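You operate a simulated robot arm through the tools that you are given. There is no shell and no other tool.

Carry out the task below with a simulated robot arm. There is one attempt and no reset: what you move stays moved.

TASK
Latch the crate, hook the strap over the blue guard and ratchet it into the green.
Fine: guard on the blue frame under the strap; red crank to HOLD; never into the red.
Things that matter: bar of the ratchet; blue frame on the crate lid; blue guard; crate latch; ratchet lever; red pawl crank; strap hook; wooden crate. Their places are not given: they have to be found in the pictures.

It is judged by the outcome, as a careful person would: the job done as asked, and still so three seconds after it is handed in. It fails if anything else is knocked over, pushed out of place, dropped, spilled or broken.

THE ROBOT
A 5-joint arm with a two-finger parallel gripper, fixed in place. Base frame: the origin is on the floor under the middle of its stand, x ahead of it, y to its left, z up; the work surface is at about z = 70. Readings come in cm, degrees, newtons and seconds.
It reaches about 113.4 cm from its shoulder. Its first joint turns from -149.0 to 149.0 degrees. Payload 1.57 kg.
The TCP is the grasp point between the finger pads, 3 cm short of the fingertips. In the tool frame z runs along the fingers and y along their closing line. The gripper opens to 11 cm. The fingers are 2.4 cm wide and 1.2 cm thick; the gripper's body (4.8 by 11.2 cm) begins 7.8 cm behind the TCP.
Orientation is that of the tool frame in the base frame, as a unit quaternion [x, y, z, w]. With the fingers straight down and closing along the base's y, the tool's x points along the base's -x, its y along +y and its z along -z.

THE INTERFACE
- The arm moves only by the tool arm_command. Its argument "increments" is a list of rows, each a list of 7 numbers: the turn, a rotation vector about the base's x, y, z in units of 4 degrees (1.0 is 4 degrees), then the shift along the base's x, y, z in units of 20 mm (1.0 is 20 mm), then the opening, from 0 (shut) to 1 (fully open). In form: [[ax, ay, az, tx, ty, tz, fingers], ...]. A call has 1 to 20 rows; each row shifts and turns the commanded pose from where the row before left it. A call with a number of a shift or a turn outside -1 to 1 is refused whole. A row lasts 0.2 s, in which the tool goes at most 5 cm and 8.6 degrees; a call with a longer step from one row to the next is refused whole, and so is a gripper value outside its range. Where a pose cannot be reached the arm comes as near as it can. A force on the tool above 90 N (or 10 N above the force at the start of the call, whichever is more), or a blocked arm, ends the call early, and 0.2 s more pass. The fingers move at their own pace (about 7.2 cm/s each) and stop on an object; they squeeze with about 33 N. The grip force told is the motor's: it shows also when the fingers shut on nothing. Time passes only in rows, and 0.2 s behind the last, so rows that do not move let the fingers close. The reply holds the time, the measured pose of the TCP, the force on the tool along the base axes, the opening and the grip force, in the units named above and with some noise, with the torque about the TCP (base axes, N m) and any sound that the robot's microphone picked up.
- Cameras (640 x 400 px; columns grow to the right, rows downward): "scene" is fixed at [4.59, 66.17, 129.29]; the picture's right is [-0.86, -0.52, 0.00], its down [-0.20, 0.33, -0.92] and it looks along [0.48, -0.79, -0.38] (base axes); focal length 311 px, centre (320, 200). "wrist" rides on the gripper at [7, 1.6, -14.1] in the tool frame; the picture's right is [-0.23, 0.97, 0.00], its down [-0.86, -0.20, -0.48] and it looks along [-0.47, -0.11, 0.88] (tool axes); focal length 222 px, centre (320, 200).
- snapshot(camera): a new picture of that camera. No time passes.
- move_column(by): slides the trunk up (or, below 0, down) by that many cm; the arm rides with it, the base frame stays. It gives what a move gives, with no picture.
- probe_pixels(camera, pixels): for up to 12 pixels [column, row] of the newest picture of that camera ("zoom" is the newest enlarged one), the place [x, y, z] in the base frame of the surface seen there, good to about 0.2 cm, but the place of the scene camera against the robot may be out by one fixed shift of up to 2.5 cm in any direction. No time passes.
- inspect(camera, box): a new picture of the part [left, top, right, bottom] of that camera's present view, enlarged. No time passes.
- hand_in(): hands the job in; it is judged then, once.

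Leave the gripper open and the arm clear of the work at the hand-in unless told otherwise.

The tools are called after ">>>" by a JSON object that holds its "method" and its "body". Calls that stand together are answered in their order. arm_command: Moves the arm, as the interface text tells. Its arguments: {"type":"object","properties":{"increments":{"type":"array","items":{"type":"array","items":{"type":"number"}}}},"required":["increments"]} The other tools are called the same way: move_column (by) moves the trunk up or down; snapshot (camera) takes a picture; probe_pixels (camera, pixels) gives the place of the surface under pixels of a picture; inspect (camera, box) takes an enlarged picture of a part of a camera's view; hand_in () hands the job in.

At the start:

```text
t: 0.0
ee_pos: [40.22, -43.16, 105.83]
tcp_rot: [0.0, 1.0, 0.001, 0.0]
force: [0.1, 0.2, 0.4]
torque: [0.02, 0.01, -0.01]
opening: 10.99
grip_force: 0.1
trunk travel left (down, up): [-79.2, 17.8]
```

scene: 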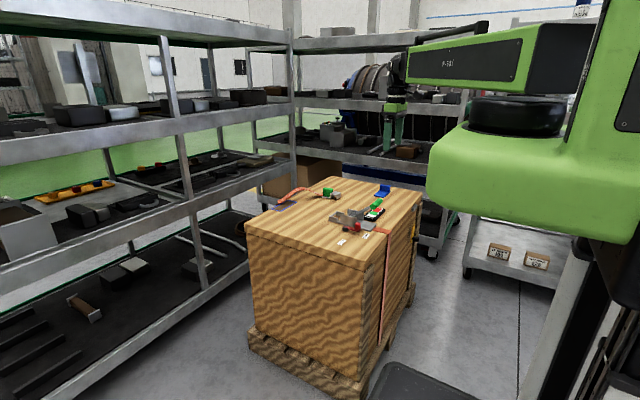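
wrist: 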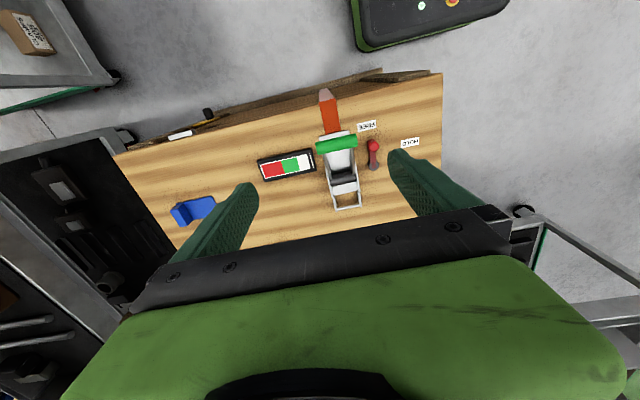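

I see the crate in the scene around pixels (330,230), with the ratchet, the gauge, the blue guard and the strap hook on its lid. I'll enlarge the lid in both cameras to see more detail.

>>> {"method": "inspect", "body": {"camera": "scene", "box": [240, 165, 430, 285]}}

>>> {"method": "inspect", "body": {"camera": "wrist", "box": [110, 60, 460, 260]}}

```text
3.33 times, centred on (335, 225) of scene
```

zoom: 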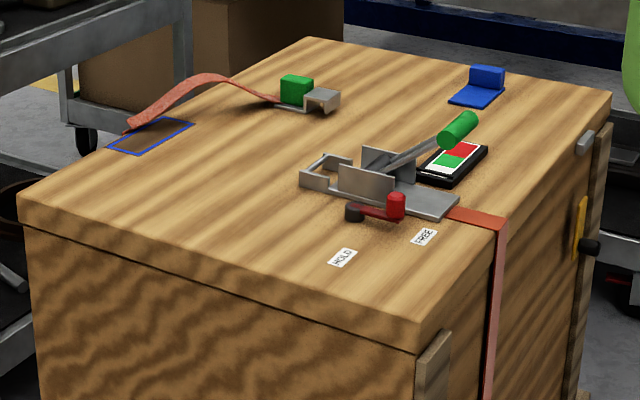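

```text
1.83 times, centred on (285, 160) of wrist
```

zoom: 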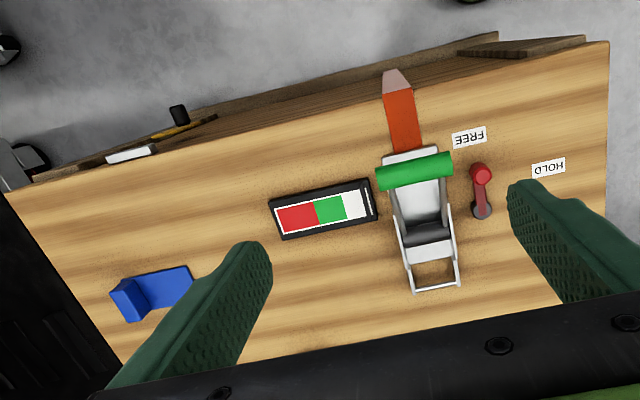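

The lid shows the ratchet (green lever handle, bar frame at its far end), the red crank near FREE, the gauge, the blue guard, and the strap with its hook near the blue frame. The yellow latch is on the side facing the robot. I'll probe key points in both pictures.

>>> {"method": "probe_pixels", "body": {"camera": "zoom", "pixels": [[180, 115], [190, 131], [130, 155], [128, 295], [170, 290], [415, 170], [480, 172], [481, 208], [435, 282], [435, 235], [320, 210], [404, 120]]}}

>>> {"method": "probe_pixels", "body": {"camera": "scene", "pixels": [[413, 229], [416, 239], [415, 208], [329, 192], [337, 195], [277, 204], [276, 209], [296, 202], [385, 187], [382, 193], [377, 204], [358, 226]]}}

```text
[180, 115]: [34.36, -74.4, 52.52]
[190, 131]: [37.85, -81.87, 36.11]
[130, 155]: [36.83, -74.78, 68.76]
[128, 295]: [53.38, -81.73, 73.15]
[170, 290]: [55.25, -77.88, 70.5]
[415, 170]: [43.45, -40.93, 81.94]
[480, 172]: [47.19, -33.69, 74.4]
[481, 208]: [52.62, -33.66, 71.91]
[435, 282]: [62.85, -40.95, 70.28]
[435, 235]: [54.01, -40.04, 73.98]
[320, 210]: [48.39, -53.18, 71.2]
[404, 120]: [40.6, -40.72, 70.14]
```

```text
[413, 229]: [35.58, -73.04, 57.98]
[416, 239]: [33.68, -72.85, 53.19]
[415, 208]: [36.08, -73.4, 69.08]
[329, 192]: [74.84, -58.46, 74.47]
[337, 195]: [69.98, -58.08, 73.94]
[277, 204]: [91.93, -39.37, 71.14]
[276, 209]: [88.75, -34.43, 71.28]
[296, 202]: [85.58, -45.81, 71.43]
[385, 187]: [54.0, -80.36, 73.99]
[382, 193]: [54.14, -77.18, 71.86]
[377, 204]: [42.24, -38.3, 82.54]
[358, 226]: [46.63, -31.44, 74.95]
```

Next I look closely at the latch (scene around (412,235)), at the hook and blue frame, and at the ratchet.

>>> {"method": "inspect", "body": {"camera": "scene", "box": [370, 190, 450, 240]}}

>>> {"method": "inspect", "body": {"camera": "scene", "box": [260, 175, 350, 231]}}

>>> {"method": "inspect", "body": {"camera": "scene", "box": [320, 190, 400, 250]}}

>>> {"method": "inspect", "body": {"camera": "scene", "box": [390, 195, 440, 275]}}

```text
8.00 times, centred on (410, 215) of scene
```

zoom: 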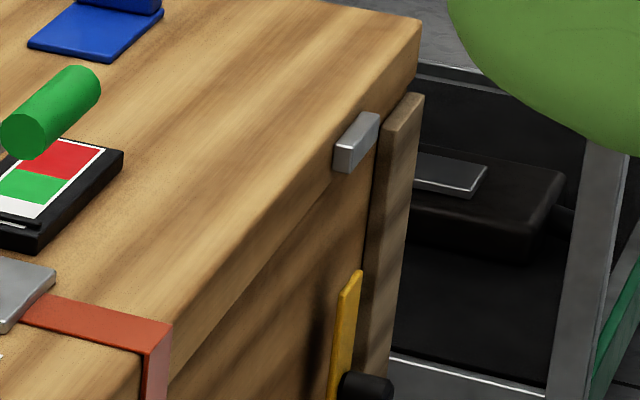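

```text
7.11 times, centred on (305, 203) of scene
```

zoom: 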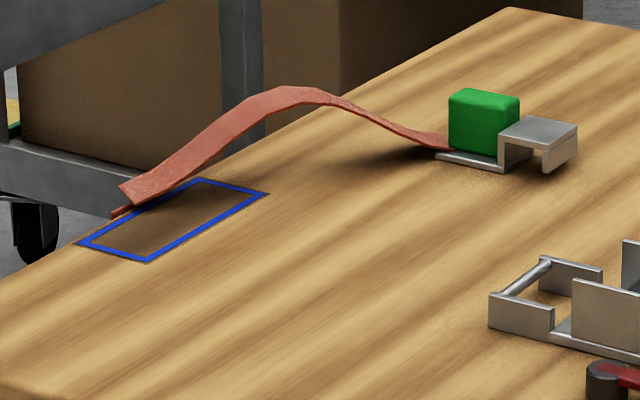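

```text
6.67 times, centred on (360, 220) of scene
```

zoom: 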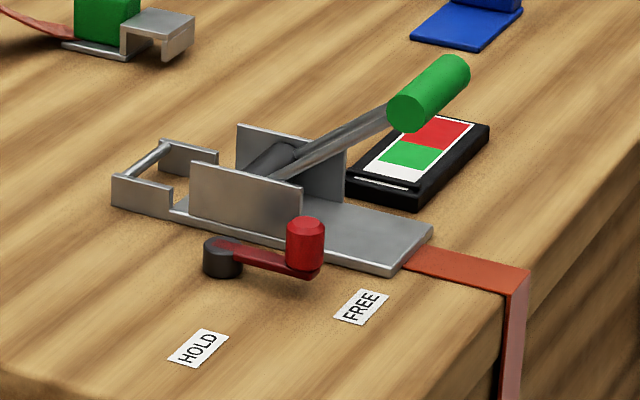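

```text
5.00 times, centred on (415, 235) of scene
```

zoom: 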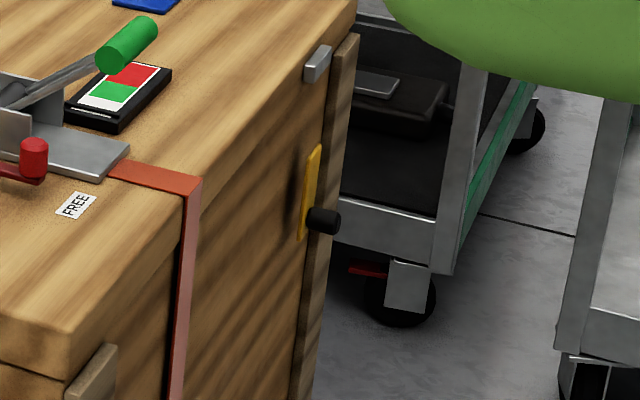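

The latch is a yellow plate with a black knob on the robot-facing side, below a grey keeper at about (415,208). To see it closer, I move the wrist to about (25,-70,100), in front of that side and well above it.

>>> {"method": "arm_command", "body": {"increments": [[0, 0, 0, -0.54, -0.96, -0.2, 1], [0, 0, 0, -0.54, -0.96, -0.2, 1], [0, 0, 0, -0.54, -0.96, -0.2, 1], [0, 0, 0, -0.54, -0.96, -0.2, 1], [0, 0, 0, -0.54, -0.96, -0.2, 1], [0, 0, 0, -0.54, -0.96, -0.2, 1], [0, 0, 0, -0.54, -0.96, -0.2, 1], [0, 0, 0, -0.54, -0.96, -0.2, 1], [0, 0, 0, -0.54, -0.96, -0.2, 1], [0, 0, 0, -0.54, -0.96, -0.2, 1], [0, 0, 0, -0.54, -0.96, -0.2, 1], [0, 0, 0, -0.54, -0.96, -0.2, 1], [0, 0, 0, -0.54, -0.96, -0.2, 1], [0, 0, 0, -0.54, -0.96, -0.2, 1]]}}

>>> {"method": "snapshot", "body": {"camera": "wrist"}}

>>> {"method": "snapshot", "body": {"camera": "scene"}}

```text
t: 3.0
ee_pos: [25.02, -69.84, 105.74]
tcp_rot: [0.001, 1.0, 0.0, 0.0]
force: [-1.0, 0.5, -0.4]
torque: [-0.04, 0.0, 0.0]
opening: 11.01
grip_force: 0.1
out of reach, approached as far as the arm can: row 1, 2, 3, 4, 5, 7, 8, 9, 10, 11, 12, 13, 14
trunk travel left (down, up): [-79.2, 17.8]
```

```text
taken
```

wrist: 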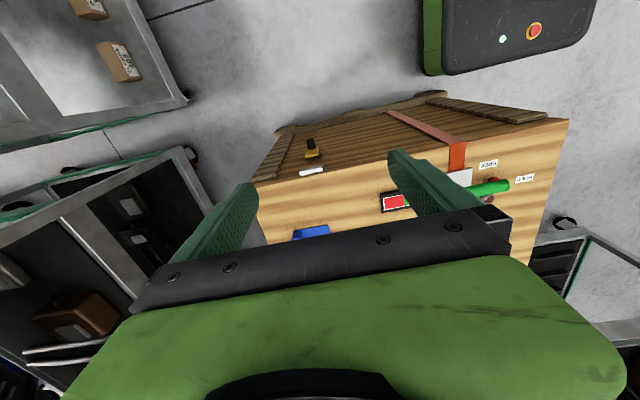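

```text
taken
```

scene: 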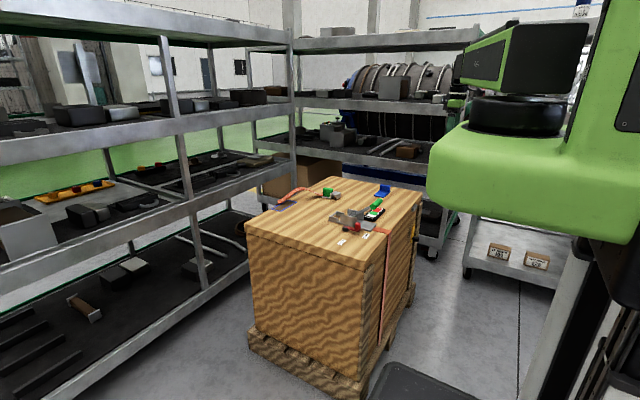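

The arm kept its height (z 105.7) although I asked for lower, so this looks like a SCARA-type arm whose height comes from the trunk. I'll enlarge the arm in the scene, and the latch in the wrist view at (312,150).

>>> {"method": "inspect", "body": {"camera": "scene", "box": [360, 0, 640, 250]}}

>>> {"method": "inspect", "body": {"camera": "wrist", "box": [250, 80, 410, 220]}}

```text
1.60 times, centred on (500, 125) of scene
```

zoom: 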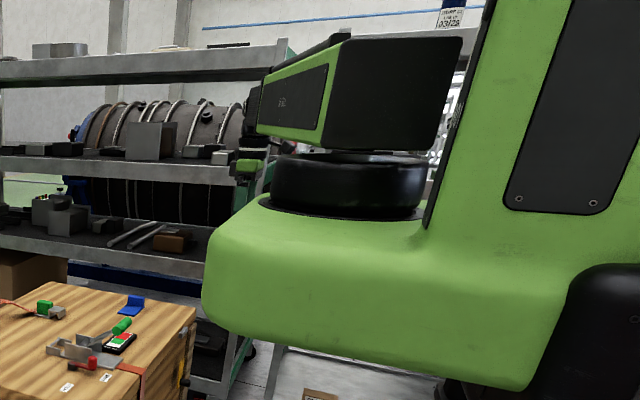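

```text
2.86 times, centred on (330, 150) of wrist
```

zoom: 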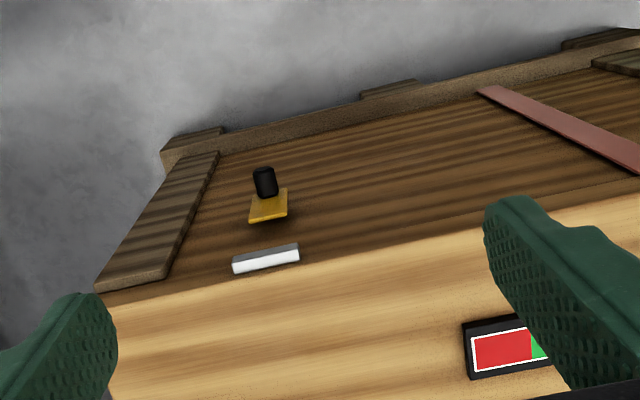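

>>> {"method": "inspect", "body": {"camera": "wrist", "box": [280, 120, 350, 180]}}

>>> {"method": "probe_pixels", "body": {"camera": "wrist", "pixels": [[310, 140], [311, 147], [308, 152], [317, 152], [318, 157], [302, 174], [320, 171], [322, 167], [280, 150], [300, 150], [330, 160], [258, 184]]}}

```text
6.67 times, centred on (315, 150) of wrist
```

zoom: 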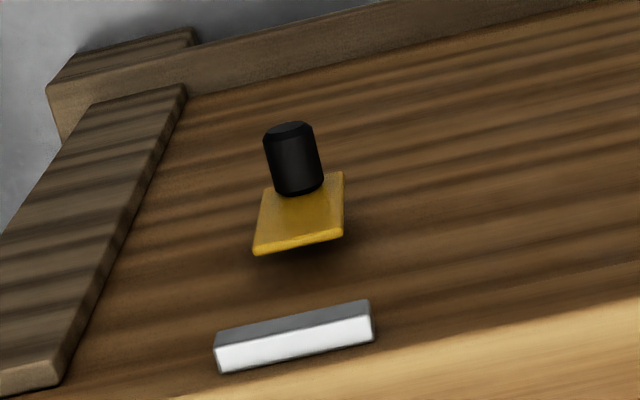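

```text
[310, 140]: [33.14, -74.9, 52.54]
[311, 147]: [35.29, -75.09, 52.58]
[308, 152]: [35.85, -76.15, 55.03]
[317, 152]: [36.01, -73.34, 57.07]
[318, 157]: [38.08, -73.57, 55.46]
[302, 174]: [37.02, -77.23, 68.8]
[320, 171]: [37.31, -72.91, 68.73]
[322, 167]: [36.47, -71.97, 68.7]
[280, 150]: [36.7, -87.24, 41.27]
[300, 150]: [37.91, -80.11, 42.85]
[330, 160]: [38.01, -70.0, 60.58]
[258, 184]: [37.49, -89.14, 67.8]
```

The latch has a round knob sticking out toward the robot, with a grey keeper straight above the plate, so it most likely slides up under the keeper. I'll probe the latch from the scene view to get the plate's vertical extent and compare offsets.

>>> {"method": "inspect", "body": {"camera": "scene", "box": [395, 200, 435, 250]}}

```text
8.00 times, centred on (415, 225) of scene
```

zoom: 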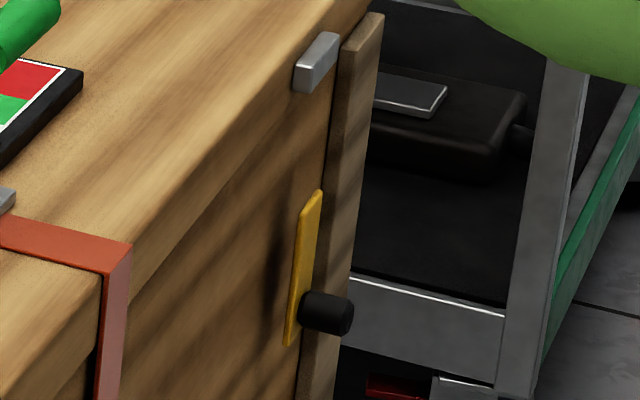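

>>> {"method": "probe_pixels", "body": {"camera": "zoom", "pixels": [[302, 213], [318, 198], [292, 335], [300, 300], [325, 300], [340, 316], [345, 305], [298, 75], [330, 42], [312, 75], [334, 50], [303, 60]]}}

```text
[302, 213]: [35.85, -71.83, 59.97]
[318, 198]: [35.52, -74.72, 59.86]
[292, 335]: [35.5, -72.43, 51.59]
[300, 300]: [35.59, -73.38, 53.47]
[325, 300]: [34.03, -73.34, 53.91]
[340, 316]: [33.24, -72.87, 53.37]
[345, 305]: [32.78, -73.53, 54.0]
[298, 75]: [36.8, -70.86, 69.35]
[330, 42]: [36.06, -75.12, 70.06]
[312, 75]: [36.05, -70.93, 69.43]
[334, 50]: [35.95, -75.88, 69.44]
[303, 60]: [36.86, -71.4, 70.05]
```

Now I'd like to know the arm's own layout, so that its links stay clear of the ratchet when the trunk is lowered. I'll probe points on the arm in the scene.

>>> {"method": "snapshot", "body": {"camera": "scene"}}

>>> {"method": "probe_pixels", "body": {"camera": "scene", "pixels": [[515, 115], [478, 112], [550, 115], [500, 70], [470, 72], [560, 60], [455, 80], [455, 100], [460, 110], [440, 200], [480, 60], [600, 200]]}}

>>> {"method": "inspect", "body": {"camera": "scene", "box": [420, 0, 540, 130]}}

```text
taken
```

scene: 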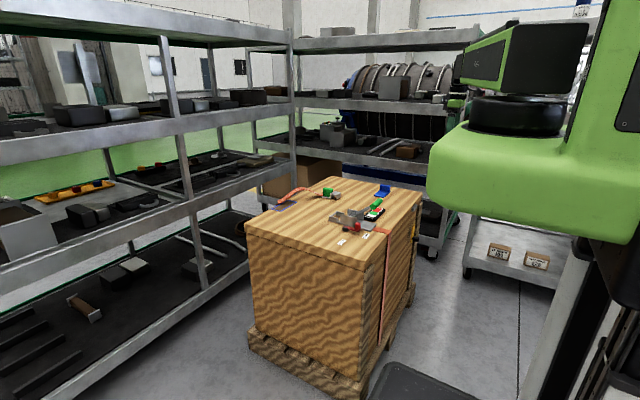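

```text
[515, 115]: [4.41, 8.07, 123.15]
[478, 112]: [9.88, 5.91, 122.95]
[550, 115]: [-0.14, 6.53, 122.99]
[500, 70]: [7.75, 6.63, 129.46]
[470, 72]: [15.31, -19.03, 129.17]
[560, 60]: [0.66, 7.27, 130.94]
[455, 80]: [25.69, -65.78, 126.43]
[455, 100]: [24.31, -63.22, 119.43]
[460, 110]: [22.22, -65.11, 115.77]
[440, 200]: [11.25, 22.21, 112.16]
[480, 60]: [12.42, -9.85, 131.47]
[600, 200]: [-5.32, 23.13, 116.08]
```

```text
3.08 times, centred on (480, 65) of scene
```

zoom: 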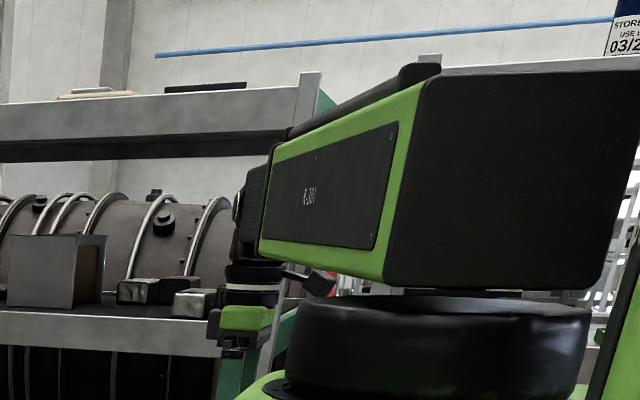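

The arm is a telescoping boom at a fixed height over the tool, about 20 cm above the TCP, so height changes come from the trunk. Next I move the wrist camera over the hook and blue frame at the present height, well above everything.

>>> {"method": "arm_command", "body": {"increments": [[0, 0, 0, 0.97, 0.55, 0, 1], [0, 0, 0, 0.97, 0.55, 0, 1], [0, 0, 0, 0.97, 0.55, 0, 1], [0, 0, 0, 0.97, 0.55, 0, 1], [0, 0, 0, 0.97, 0.55, 0, 1], [0, 0, 0, 0.97, 0.55, 0, 1], [0, 0, 0, 0.97, 0.55, 0, 1], [0, 0, 0, 0.97, 0.55, 0, 1], [0, 0, 0, 0.97, 0.55, 0, 1], [0, 0, 0, 0.97, 0.55, 0, 1], [0, 0, 0, 0.97, 0.55, 0, 1], [0, 0, 0, 0.97, 0.55, 0, 1], [0, 0, 0, 0.97, 0.55, 0, 1], [0, 0, 0, 0.97, 0.55, 0, 1], [0, 0, 0, 0.97, 0.55, 0, 1], [0, 0, 0, 0.97, 0.55, 0, 1], [0, 0, 0, 0.97, 0.55, 0, 1], [0, 0, 0, 0.97, 0.55, 0, 1]]}}

>>> {"method": "snapshot", "body": {"camera": "wrist"}}

>>> {"method": "snapshot", "body": {"camera": "scene"}}

```text
t: 6.8
ee_pos: [59.95, -50.22, 105.78]
tcp_rot: [0.0, 1.0, 0.001, 0.0]
force: [0.1, 0.0, -0.3]
torque: [0.01, -0.04, 0.02]
opening: 11.03
grip_force: 0.1
out of reach, approached as far as the arm can: row 7
trunk travel left (down, up): [-79.2, 17.8]
```

```text
taken
```

wrist: 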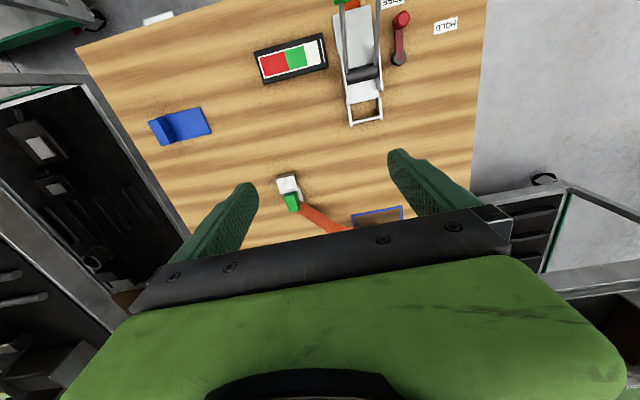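

```text
taken
```

scene: 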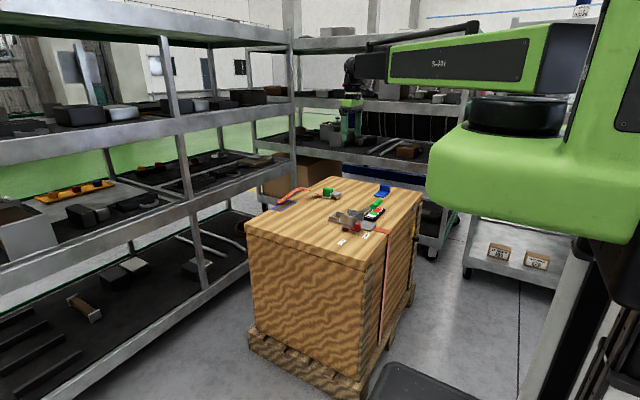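

The telescoping boom is confirmed. I probe its underside and the objects on the lid, and enlarge the wrist view of the hook and frame.

>>> {"method": "probe_pixels", "body": {"camera": "scene", "pixels": [[420, 82], [460, 86], [370, 76], [350, 85], [350, 75], [352, 104], [390, 80], [500, 92]]}}

>>> {"method": "inspect", "body": {"camera": "wrist", "box": [240, 140, 420, 250]}}

```text
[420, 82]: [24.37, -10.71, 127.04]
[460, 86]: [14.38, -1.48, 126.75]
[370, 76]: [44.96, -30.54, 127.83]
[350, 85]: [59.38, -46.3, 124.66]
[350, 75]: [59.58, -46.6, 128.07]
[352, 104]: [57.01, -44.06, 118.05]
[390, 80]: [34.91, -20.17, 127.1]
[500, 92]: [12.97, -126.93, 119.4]
```

```text
3.56 times, centred on (330, 195) of wrist
```

zoom: 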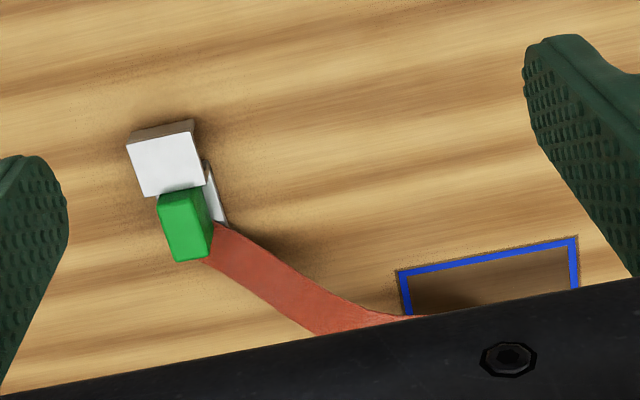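

The boom's underside is about 20 cm above the TCP. Now I move 16 cm further out in x to see the whole blue frame and the strap's anchored end, after checking that the shelf behind is far enough away.

>>> {"method": "probe_pixels", "body": {"camera": "scene", "pixels": [[292, 100], [270, 95], [330, 100], [250, 110], [355, 107], [300, 175], [240, 150], [420, 107]]}}

>>> {"method": "arm_command", "body": {"increments": [[0, 0, 0, 0.9, 0.25, 0, 1], [0, 0, 0, 0.9, 0.25, 0, 1], [0, 0, 0, 0.9, 0.25, 0, 1], [0, 0, 0, 0.9, 0.25, 0, 1], [0, 0, 0, 0.9, 0.25, 0, 1], [0, 0, 0, 0.9, 0.25, 0, 1], [0, 0, 0, 0.9, 0.25, 0, 1], [0, 0, 0, 0.9, 0.25, 0, 1]]}}

>>> {"method": "snapshot", "body": {"camera": "wrist"}}

```text
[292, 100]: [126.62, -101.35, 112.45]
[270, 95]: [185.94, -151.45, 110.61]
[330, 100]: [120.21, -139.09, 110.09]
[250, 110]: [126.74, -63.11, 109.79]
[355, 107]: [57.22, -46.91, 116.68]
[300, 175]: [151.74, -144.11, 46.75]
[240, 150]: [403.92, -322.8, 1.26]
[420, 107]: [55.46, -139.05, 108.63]
```

```text
t: 8.6
ee_pos: [74.42, -46.37, 105.8]
tcp_rot: [0.0, 1.0, 0.0, 0.0]
force: [1.1, -0.6, -0.1]
torque: [0.02, -0.01, 0.0]
opening: 11.05
grip_force: 0.1
trunk travel left (down, up): [-79.2, 17.8]
```

```text
taken
```

wrist: 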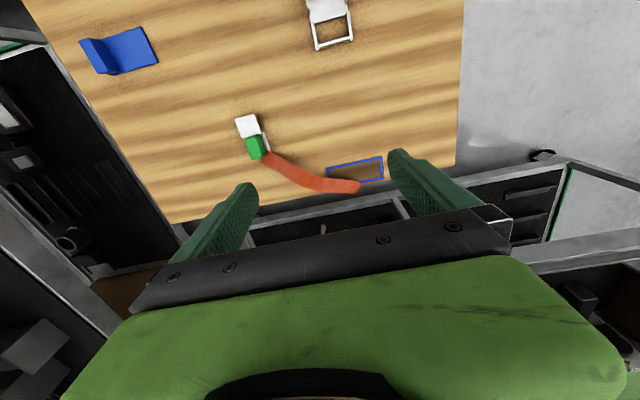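

The shelves are well away (x about 127, y about -139). I enlarge the hook, strap and frame in this view and probe them.

>>> {"method": "inspect", "body": {"camera": "wrist", "box": [220, 100, 400, 212]}}

>>> {"method": "probe_pixels", "body": {"camera": "wrist", "pixels": [[246, 126], [254, 148], [247, 136], [236, 119], [257, 115], [264, 152], [328, 169], [381, 157], [383, 177], [355, 187], [340, 182], [300, 178]]}}

```text
3.56 times, centred on (310, 156) of wrist
```

zoom: 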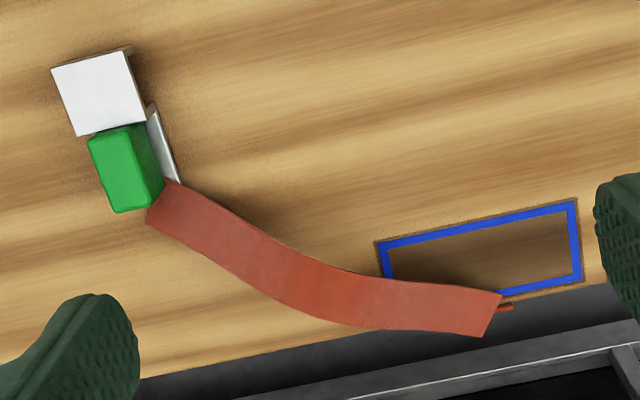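

```text
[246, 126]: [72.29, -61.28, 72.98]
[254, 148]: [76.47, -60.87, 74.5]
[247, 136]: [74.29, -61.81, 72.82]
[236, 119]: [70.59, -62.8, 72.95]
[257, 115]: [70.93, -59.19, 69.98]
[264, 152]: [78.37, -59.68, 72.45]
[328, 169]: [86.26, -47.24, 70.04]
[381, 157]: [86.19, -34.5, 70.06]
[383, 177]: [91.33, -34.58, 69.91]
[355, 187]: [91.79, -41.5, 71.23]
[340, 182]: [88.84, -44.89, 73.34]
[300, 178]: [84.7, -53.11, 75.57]
```

The lid top is z≈70 and the frame spans x 86.2–91.3, y −47.2 to −34.6. The strap comes over the far edge at about y −41. Now a closer look at the blue guard at wrist (120,50).

>>> {"method": "inspect", "body": {"camera": "wrist", "box": [60, 10, 180, 90]}}

>>> {"method": "probe_pixels", "body": {"camera": "wrist", "pixels": [[81, 41], [104, 38], [92, 73], [110, 72], [140, 30], [158, 60], [98, 55], [130, 50], [100, 45], [108, 66]]}}

>>> {"method": "inspect", "body": {"camera": "scene", "box": [365, 175, 405, 205]}}

```text
5.00 times, centred on (120, 50) of wrist
```

zoom: 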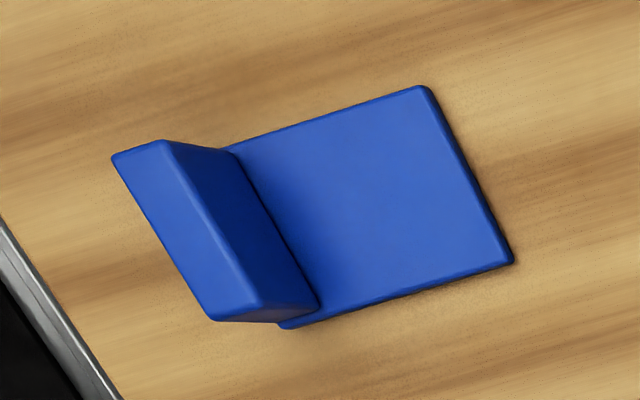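

```text
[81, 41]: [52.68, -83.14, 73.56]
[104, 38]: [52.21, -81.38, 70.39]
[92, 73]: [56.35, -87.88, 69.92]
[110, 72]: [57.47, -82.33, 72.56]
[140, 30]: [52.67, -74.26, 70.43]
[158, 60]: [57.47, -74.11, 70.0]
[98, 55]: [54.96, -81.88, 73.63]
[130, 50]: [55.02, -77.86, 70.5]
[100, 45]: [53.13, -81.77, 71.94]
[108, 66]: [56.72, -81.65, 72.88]
```

```text
13.33 times, centred on (385, 190) of scene
```

zoom: 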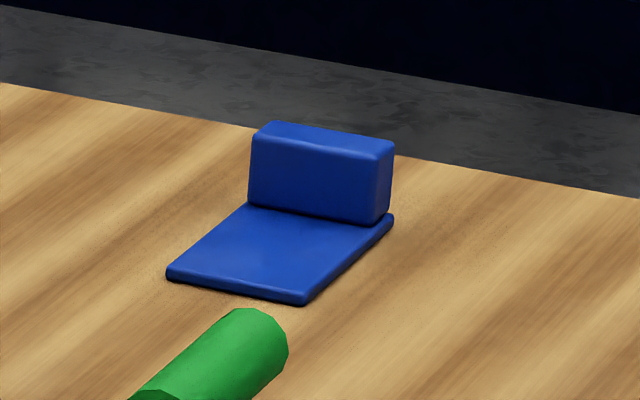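

The guard's plate spans x 52.3–57.4, y −84 to −74. Its block is at the −y end with its top at z 73.6, and it's already aligned like the frame. Plan:
1. Latch the crate.
2. Hook the strap.
3. Slide the guard under it.
4. Turn the crank to HOLD.
5. Pump the lever.

First I travel to a spot in front of the latch, (28,-75).

>>> {"method": "arm_command", "body": {"increments": [[0, 0, 0, -0.97, -0.6, 0, 1], [0, 0, 0, -0.97, -0.6, 0, 1], [0, 0, 0, -0.97, -0.6, 0, 1], [0, 0, 0, -0.97, -0.6, 0, 1], [0, 0, 0, -0.97, -0.6, 0, 1], [0, 0, 0, -0.97, -0.6, 0, 1], [0, 0, 0, -0.97, -0.6, 0, 1], [0, 0, 0, -0.97, -0.6, 0, 1], [0, 0, 0, -0.97, -0.6, 0, 1], [0, 0, 0, -0.97, -0.6, 0, 1], [0, 0, 0, -0.97, -0.6, 0, 1], [0, 0, 0, -0.97, -0.6, 0, 1]]}}

>>> {"method": "arm_command", "body": {"increments": [[0, 0, 0, -0.97, -0.6, 0, 1], [0, 0, 0, -0.97, -0.6, 0, 1], [0, 0, 0, -0.97, -0.6, 0, 1], [0, 0, 0, -0.97, -0.6, 0, 1], [0, 0, 0, -0.97, -0.6, 0, 1], [0, 0, 0, -0.97, -0.6, 0, 1], [0, 0, 0, -0.97, -0.6, 0, 1], [0, 0, 0, -0.97, -0.6, 0, 1], [0, 0, 0, -0.97, -0.6, 0, 1], [0, 0, 0, -0.97, -0.6, 0, 1], [0, 0, 0, -0.97, -0.6, 0, 1], [0, 0, 0, -0.97, -0.6, 0, 1]]}}

>>> {"method": "move_column", "body": {"by": -25}}

>>> {"method": "snapshot", "body": {"camera": "wrist"}}

>>> {"method": "snapshot", "body": {"camera": "scene"}}

```text
t: 11.2
ee_pos: [50.95, -60.87, 105.92]
tcp_rot: [0.0, 1.0, 0.0, 0.0]
force: [0.0, 0.0, 0.6]
torque: [0.01, -0.03, -0.01]
opening: 10.98
grip_force: 0.0
trunk travel left (down, up): [-79.2, 17.8]
```

```text
t: 13.8
ee_pos: [27.81, -75.03, 105.87]
tcp_rot: [0.0, 1.0, 0.0, 0.0]
force: [-0.6, -1.2, -0.6]
torque: [-0.01, 0.04, 0.01]
opening: 11.0
grip_force: 0.2
trunk travel left (down, up): [-79.2, 17.8]
```

```text
t: 16.4
ee_pos: [27.84, -74.93, 80.87]
tcp_rot: [0.0, 1.0, 0.0, 0.0]
force: [0.7, -0.5, 0.9]
torque: [0.0, 0.02, 0.0]
opening: 10.98
grip_force: 0.1
trunk travel left (down, up): [-54.2, 42.8]
```

```text
taken
```

wrist: 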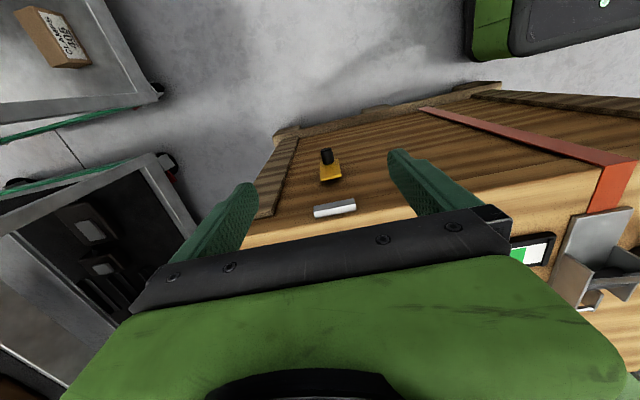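

```text
taken
```

scene: 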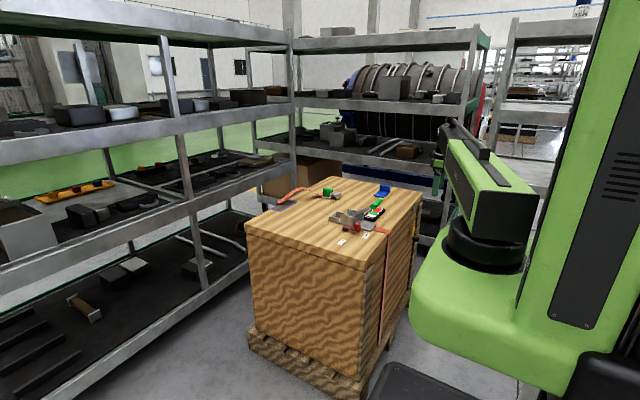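

The trunk lowered cleanly to z 80.9. I enlarge the latch at wrist (330,170) and probe the knob and plate.

>>> {"method": "inspect", "body": {"camera": "wrist", "box": [280, 130, 380, 230]}}

>>> {"method": "probe_pixels", "body": {"camera": "wrist", "pixels": [[325, 150], [322, 155], [326, 154], [332, 154], [327, 162], [323, 178], [339, 175], [338, 163], [330, 172], [330, 190], [315, 214], [355, 207]]}}

```text
4.00 times, centred on (330, 180) of wrist
```

zoom: 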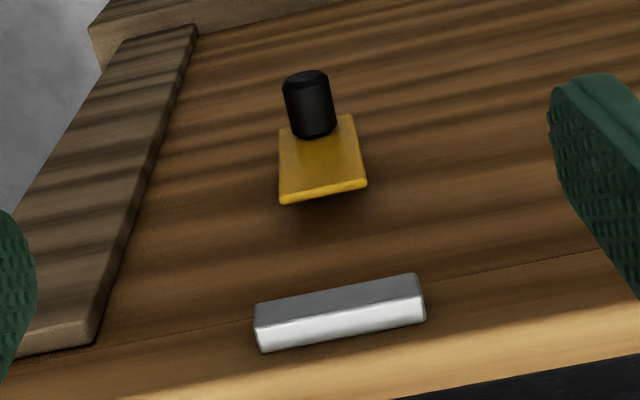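

```text
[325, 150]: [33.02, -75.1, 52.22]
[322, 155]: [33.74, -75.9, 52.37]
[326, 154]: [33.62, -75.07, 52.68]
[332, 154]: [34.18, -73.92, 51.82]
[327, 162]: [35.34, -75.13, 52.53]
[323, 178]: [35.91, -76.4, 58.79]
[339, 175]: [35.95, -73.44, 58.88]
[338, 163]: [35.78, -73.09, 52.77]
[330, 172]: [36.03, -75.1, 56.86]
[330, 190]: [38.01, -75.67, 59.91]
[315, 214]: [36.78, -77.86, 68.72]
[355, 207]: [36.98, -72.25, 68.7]
```

The knob's centre is about (34, −75, 51.5), the plate's top is at z 58.8, and the keeper is at z 66.5–68.7. Before going in, I check how wide the wrist is above the gripper body, so it clears the keeper. I enlarge the scene at about (445,160).

>>> {"method": "inspect", "body": {"camera": "scene", "box": [415, 110, 475, 210]}}

```text
4.00 times, centred on (445, 160) of scene
```

zoom: 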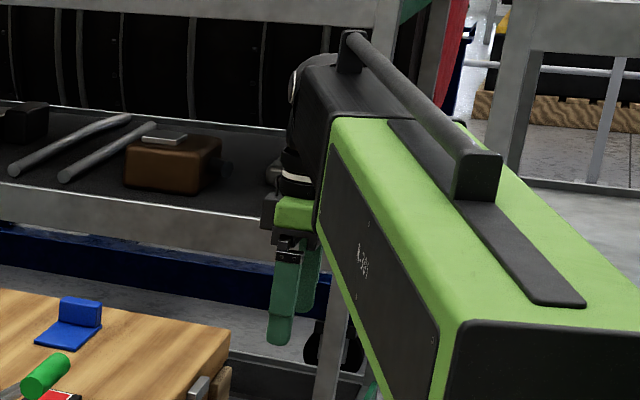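

The wrist disc's radius is about 3.4 cm, so a TCP at x≈32.6 keeps it off the keeper's front face (x 36.45). I lower the trunk in front of the latch to TCP z≈52.2, still at x 27.8, with the fingers open.

>>> {"method": "move_column", "body": {"by": -28.6}}

>>> {"method": "snapshot", "body": {"camera": "wrist"}}

```text
t: 19.3
ee_pos: [27.78, -74.96, 52.34]
tcp_rot: [0.001, 1.0, 0.0, 0.0]
force: [0.9, 0.6, 0.9]
torque: [-0.01, -0.02, -0.01]
opening: 10.99
grip_force: 0.1
trunk travel left (down, up): [-25.6, 71.4]
```

```text
taken
```

wrist: 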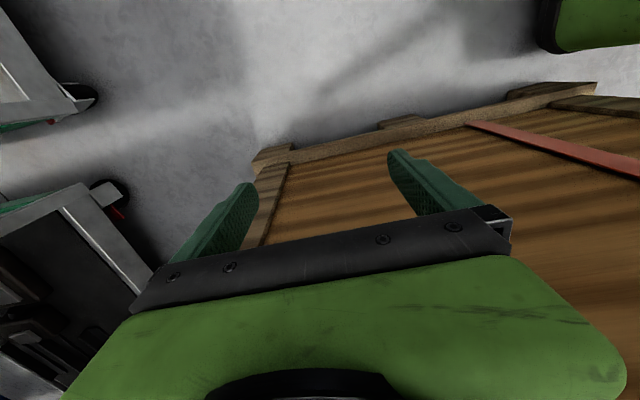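

At z 52.3, the knob is now hidden behind the gripper body. I move 4.8 cm toward the crate, so the knob comes between the open fingers, and check the forces.

>>> {"method": "arm_command", "body": {"increments": [[0, 0, 0, 0.48, 0, 0, 1], [0, 0, 0, 0.48, 0, 0, 1], [0, 0, 0, 0.48, 0, 0, 1], [0, 0, 0, 0.48, 0, 0, 1], [0, 0, 0, 0.48, 0, 0, 1]]}}

```text
t: 20.5
ee_pos: [32.76, -74.92, 52.22]
tcp_rot: [0.0, 1.0, 0.0, 0.0]
force: [0.2, 0.7, -0.5]
torque: [0.03, 0.02, -0.01]
opening: 10.99
grip_force: 0.2
trunk travel left (down, up): [-25.6, 71.4]
```

There was no contact on the way in. I close the fingers on the knob by commanding zero opening with no movement.

>>> {"method": "arm_command", "body": {"increments": [[0, 0, 0, 0, 0, 0, 0], [0, 0, 0, 0, 0, 0, 0], [0, 0, 0, 0, 0, 0, 0], [0, 0, 0, 0, 0, 0, 0], [0, 0, 0, 0, 0, 0, 0], [0, 0, 0, 0, 0, 0, 0]]}}

>>> {"method": "snapshot", "body": {"camera": "wrist"}}

>>> {"method": "snapshot", "body": {"camera": "scene"}}

```text
t: 21.9
ee_pos: [32.64, -75.0, 52.24]
tcp_rot: [-0.001, 1.0, 0.0, 0.0]
force: [0.8, -4.2, 1.3]
torque: [-0.02, 0.02, 0.09]
opening: 2.33
grip_force: 35.9
trunk travel left (down, up): [-25.6, 71.4]
```

```text
taken
```

wrist: 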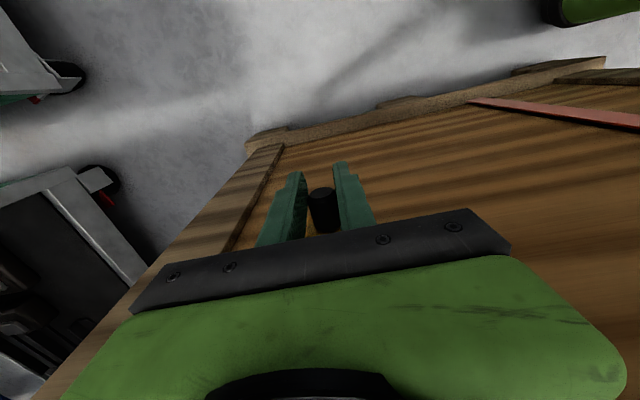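

```text
taken
```

scene: 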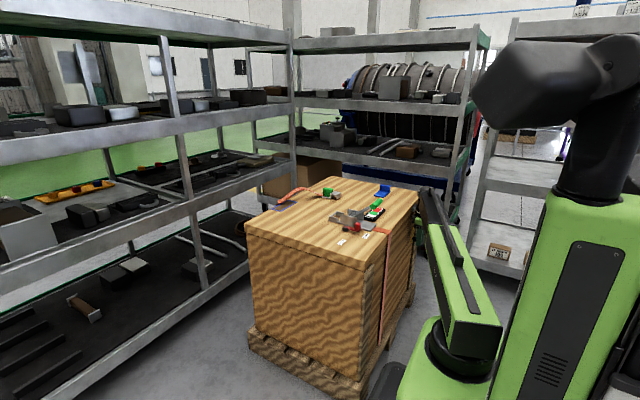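

The knob is held (opening 2.33 cm, 36 N, visible between the fingers at wrist (322,205)). I lift 2 cm with the trunk to see whether it slides up.

>>> {"method": "move_column", "body": {"by": 2}}

>>> {"method": "snapshot", "body": {"camera": "wrist"}}

```text
t: 22.5
ee_pos: [32.73, -74.97, 54.22]
tcp_rot: [0.0, 1.0, 0.001, 0.001]
force: [0.8, -0.8, -25.0]
torque: [0.04, 0.35, 0.03]
opening: 2.37
grip_force: 35.5
trunk travel left (down, up): [-27.6, 69.4]
```

```text
taken
```

wrist: 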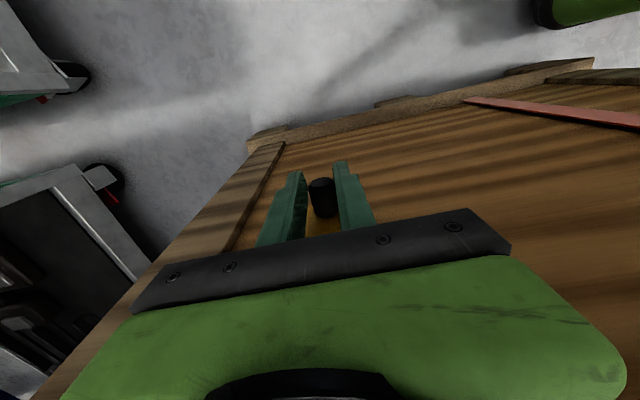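

There's 25 N of resistance, and the knob seems lower between the fingers. I'll probe whether it moved at all.

>>> {"method": "probe_pixels", "body": {"camera": "wrist", "pixels": [[320, 182], [322, 195], [322, 210], [318, 218], [330, 222]]}}

>>> {"method": "inspect", "body": {"camera": "wrist", "box": [270, 150, 380, 240]}}

```text
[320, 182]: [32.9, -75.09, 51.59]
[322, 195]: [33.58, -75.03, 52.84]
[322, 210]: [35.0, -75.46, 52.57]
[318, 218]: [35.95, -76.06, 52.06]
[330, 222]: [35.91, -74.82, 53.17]
```

```text
4.44 times, centred on (325, 195) of wrist
```

zoom: 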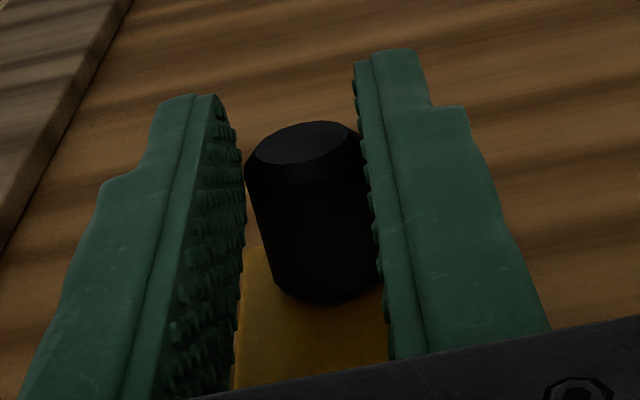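

The knob stayed at z≈51.5, so it slipped in the fingers and the latch doesn't slide straight up at 25 N. It may be a swinging bar instead. I open the fingers, go back down 2 cm and re-grip, then test it sideways gently.

>>> {"method": "arm_command", "body": {"increments": [[0, 0, 0, 0, 0, 0, 0.5], [0, 0, 0, 0, 0, 0, 0.5], [0, 0, 0, 0, 0, 0, 0.5]]}}

>>> {"method": "move_column", "body": {"by": -2.5}}

>>> {"method": "arm_command", "body": {"increments": [[0, 0, 0, 0.2, 0, 0, 0.5], [0, 0, 0, 0, 0, 0, 0], [0, 0, 0, 0, 0, 0, 0], [0, 0, 0, 0, 0, 0, 0], [0, 0, 0, 0, 0, 0, 0], [0, 0, 0, 0, 0, 0, 0]]}}

>>> {"method": "snapshot", "body": {"camera": "wrist"}}

```text
t: 23.3
ee_pos: [32.73, -74.9, 54.26]
tcp_rot: [0.0, 1.0, 0.0, 0.0]
force: [-1.0, 0.4, 0.1]
torque: [-0.01, 0.01, 0.0]
opening: 5.51
grip_force: 0.0
trunk travel left (down, up): [-27.6, 69.4]
```

```text
t: 24.0
ee_pos: [32.6, -75.08, 51.68]
tcp_rot: [0.001, 1.0, 0.001, 0.0]
force: [-0.1, -0.4, -0.1]
torque: [0.05, -0.02, -0.03]
opening: 5.5
grip_force: 0.0
trunk travel left (down, up): [-25.1, 71.9]
```

```text
t: 25.4
ee_pos: [33.06, -75.03, 51.92]
tcp_rot: [0.0, 1.0, 0.0, 0.0]
force: [0.8, -6.5, 2.5]
torque: [-0.05, 0.11, 0.01]
opening: 2.35
grip_force: 35.8
trunk travel left (down, up): [-25.1, 71.9]
```

```text
taken
```

wrist: 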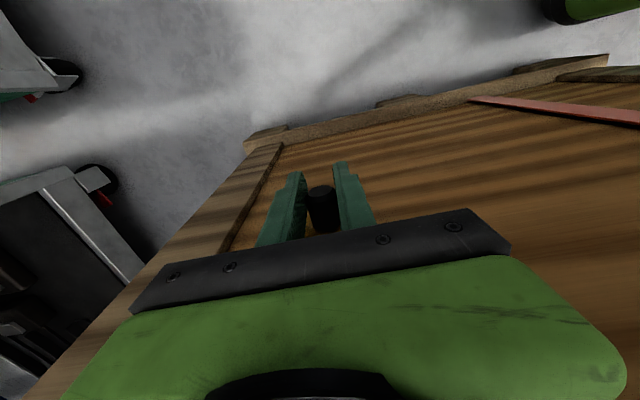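

Re-gripped at TCP z 51.9. Now a small sideways test: 0.6 cm toward +y, watching the force and the knob.

>>> {"method": "arm_command", "body": {"increments": [[0, 0, 0, 0, 0.15, 0, 0], [0, 0, 0, 0, 0.15, 0, 0]]}}

>>> {"method": "snapshot", "body": {"camera": "wrist"}}

```text
t: 26.0
ee_pos: [33.21, -74.91, 51.72]
tcp_rot: [0.001, 1.0, -0.008, 0.002]
force: [9.5, -61.0, 20.0]
torque: [-0.31, 0.68, -0.22]
opening: 2.37
grip_force: 36.3
trunk travel left (down, up): [-25.1, 71.9]
```

```text
taken
```

wrist: 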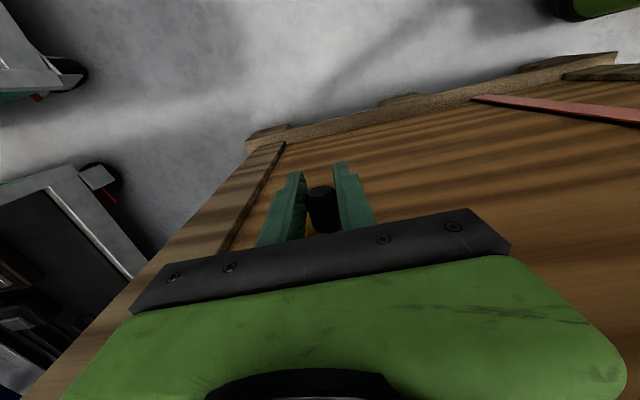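

It resists hard in +y (61 N) and barely moved, so it doesn't swing that way. I go back, then test the same small amount toward −y.

>>> {"method": "arm_command", "body": {"increments": [[0, 0, 0, 0, -0.15, 0, 0], [0, 0, 0, 0, -0.15, 0, 0]]}}

>>> {"method": "arm_command", "body": {"increments": [[0, 0, 0, 0, -0.15, 0, 0], [0, 0, 0, 0, -0.15, 0, 0]]}}

```text
t: 26.6
ee_pos: [33.07, -75.05, 51.82]
tcp_rot: [0.0, 1.0, 0.0, 0.001]
force: [-2.4, -23.4, 7.0]
torque: [-0.32, -0.69, -0.02]
opening: 2.33
grip_force: 36.0
trunk travel left (down, up): [-25.1, 71.9]
```

```text
t: 27.2
ee_pos: [33.04, -75.56, 51.79]
tcp_rot: [0.001, 1.0, 0.001, 0.0]
force: [-1.8, 4.8, -1.9]
torque: [-0.29, -0.04, -0.19]
opening: 2.35
grip_force: 35.4
trunk travel left (down, up): [-25.1, 71.9]
```

Toward −y it moved 0.5 cm with only about 5 N, so that's the free direction. I look at how the plate has turned.

>>> {"method": "snapshot", "body": {"camera": "wrist"}}

>>> {"method": "probe_pixels", "body": {"camera": "wrist", "pixels": [[321, 190], [322, 205], [322, 220], [313, 225]]}}

>>> {"method": "inspect", "body": {"camera": "scene", "box": [390, 195, 450, 255]}}

```text
taken
```

wrist: 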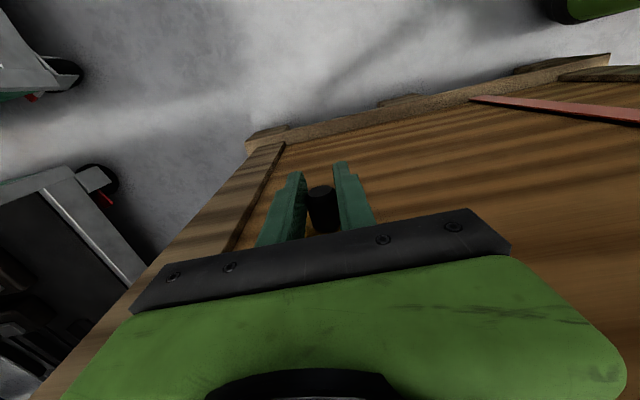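

```text
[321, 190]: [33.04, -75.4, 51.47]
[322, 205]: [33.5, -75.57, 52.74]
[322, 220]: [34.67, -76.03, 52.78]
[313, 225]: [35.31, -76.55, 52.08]
```

```text
6.67 times, centred on (420, 225) of scene
```

zoom: 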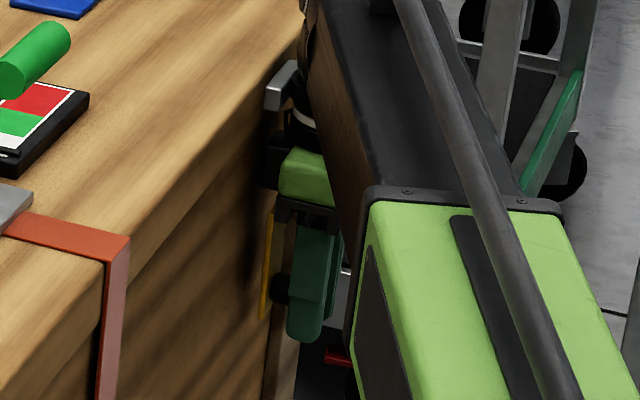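

The knob moved to y −75.57, so the plate pivots, apparently about its upper end. I move further toward −y by 1.5 cm in small steps, watching force, then measure the knob to find the pivot.

>>> {"method": "arm_command", "body": {"increments": [[0, 0, 0, 0, -0.15, 0, 0], [0, 0, 0, 0, -0.15, 0, 0], [0, 0, 0, 0, -0.15, 0, 0], [0, 0, 0, 0, -0.15, 0, 0], [0, 0, 0, 0, -0.15, 0, 0]]}}

>>> {"method": "snapshot", "body": {"camera": "wrist"}}

>>> {"method": "probe_pixels", "body": {"camera": "wrist", "pixels": [[321, 190], [322, 205], [322, 220], [313, 225], [320, 198]]}}

>>> {"method": "inspect", "body": {"camera": "scene", "box": [400, 215, 430, 255]}}

```text
t: 28.4
ee_pos: [33.06, -77.05, 51.94]
tcp_rot: [0.0, 1.0, -0.001, 0.001]
force: [1.6, 3.8, 18.0]
torque: [0.26, 0.33, 0.04]
opening: 2.26
grip_force: 35.2
trunk travel left (down, up): [-25.1, 71.9]
```

```text
taken
```

wrist: 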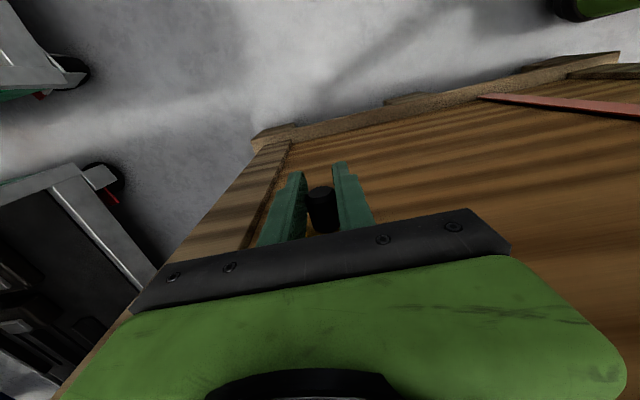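

```text
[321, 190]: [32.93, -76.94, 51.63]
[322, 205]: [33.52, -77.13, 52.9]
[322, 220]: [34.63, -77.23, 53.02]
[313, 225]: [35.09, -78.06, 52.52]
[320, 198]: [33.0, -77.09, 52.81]
```

```text
10.00 times, centred on (415, 235) of scene
```

zoom: 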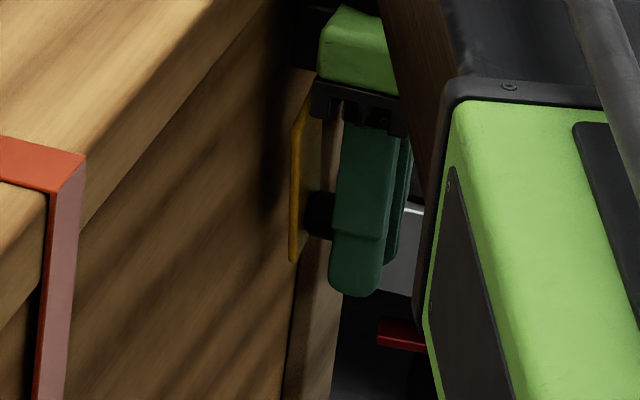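

The tool feels +18 N upward, since the knob is riding up an arc, so the pivot is above it, about 6 cm up near the plate's top. I follow the arc by raising the trunk 0.4 cm.

>>> {"method": "move_column", "body": {"by": 0.4}}

>>> {"method": "arm_command", "body": {"increments": [[0, 0, 0, 0, -0.2, 0, 0], [0, 0, 0, 0, -0.2, 0, 0]]}}

>>> {"method": "move_column", "body": {"by": 0.4}}

>>> {"method": "arm_command", "body": {"increments": [[0, 0, 0, 0, -0.2, 0, 0], [0, 0, 0, 0, -0.2, 0, 0]]}}

```text
t: 29.0
ee_pos: [33.1, -77.19, 51.98]
tcp_rot: [0.001, 1.0, -0.001, 0.0]
force: [1.1, -13.2, -10.8]
torque: [0.48, -0.58, -0.05]
opening: 2.24
grip_force: 34.9
trunk travel left (down, up): [-25.5, 71.5]
```

```text
t: 29.6
ee_pos: [33.15, -77.82, 52.24]
tcp_rot: [0.0, 1.0, 0.001, 0.0]
force: [0.6, 11.1, 2.6]
torque: [-0.55, 0.49, 0.01]
opening: 2.23
grip_force: 34.7
trunk travel left (down, up): [-25.5, 71.5]
```

```text
t: 30.1
ee_pos: [33.08, -78.13, 52.36]
tcp_rot: [0.0, 1.0, -0.001, 0.0]
force: [3.3, -8.7, -14.0]
torque: [-0.02, 0.14, 0.17]
opening: 2.24
grip_force: 35.0
trunk travel left (down, up): [-25.9, 71.1]
```

```text
t: 30.7
ee_pos: [33.18, -78.63, 52.64]
tcp_rot: [0.0, 1.0, 0.001, 0.0]
force: [4.8, 13.9, 10.4]
torque: [-0.3, 0.57, -0.16]
opening: 2.34
grip_force: 35.7
trunk travel left (down, up): [-25.9, 71.1]
```

It follows well; the arc radius is about 6.8 cm. I continue along the arc in alternating trunk and y steps, watching that the forces stay small.

>>> {"method": "move_column", "body": {"by": 0.6}}

>>> {"method": "arm_command", "body": {"increments": [[0, 0, 0, 0, -0.2, 0, 0], [0, 0, 0, 0, -0.2, 0, 0]]}}

>>> {"method": "move_column", "body": {"by": 0.8}}

>>> {"method": "arm_command", "body": {"increments": [[0, 0, 0, 0, -0.2, 0, 0], [0, 0, 0, 0, -0.2, 0, 0]]}}

>>> {"method": "snapshot", "body": {"camera": "wrist"}}

```text
t: 31.2
ee_pos: [33.06, -78.96, 53.08]
tcp_rot: [0.0, 1.0, -0.001, 0.0]
force: [8.4, -13.2, -12.6]
torque: [0.15, -0.12, 0.04]
opening: 2.33
grip_force: 35.2
trunk travel left (down, up): [-26.5, 70.5]
```

```text
t: 31.9
ee_pos: [33.1, -79.25, 53.29]
tcp_rot: [0.0, 1.0, 0.001, 0.0]
force: [5.4, 14.6, 11.5]
torque: [-0.14, 0.29, -0.16]
opening: 2.36
grip_force: 35.9
trunk travel left (down, up): [-26.5, 70.5]
```

```text
t: 32.4
ee_pos: [33.01, -79.81, 53.75]
tcp_rot: [-0.001, 1.0, -0.002, -0.001]
force: [7.3, -18.2, -9.3]
torque: [0.35, 0.02, 0.03]
opening: 2.34
grip_force: 35.9
trunk travel left (down, up): [-27.3, 69.7]
```

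```text
t: 33.0
ee_pos: [33.05, -80.14, 54.21]
tcp_rot: [0.0, 1.0, 0.001, 0.0]
force: [2.1, 16.8, 12.0]
torque: [0.0, 0.4, -0.11]
opening: 2.36
grip_force: 35.9
trunk travel left (down, up): [-27.3, 69.7]
```

```text
taken
```

wrist: 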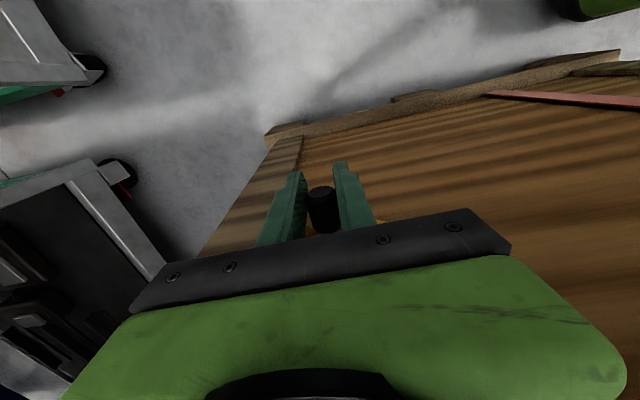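

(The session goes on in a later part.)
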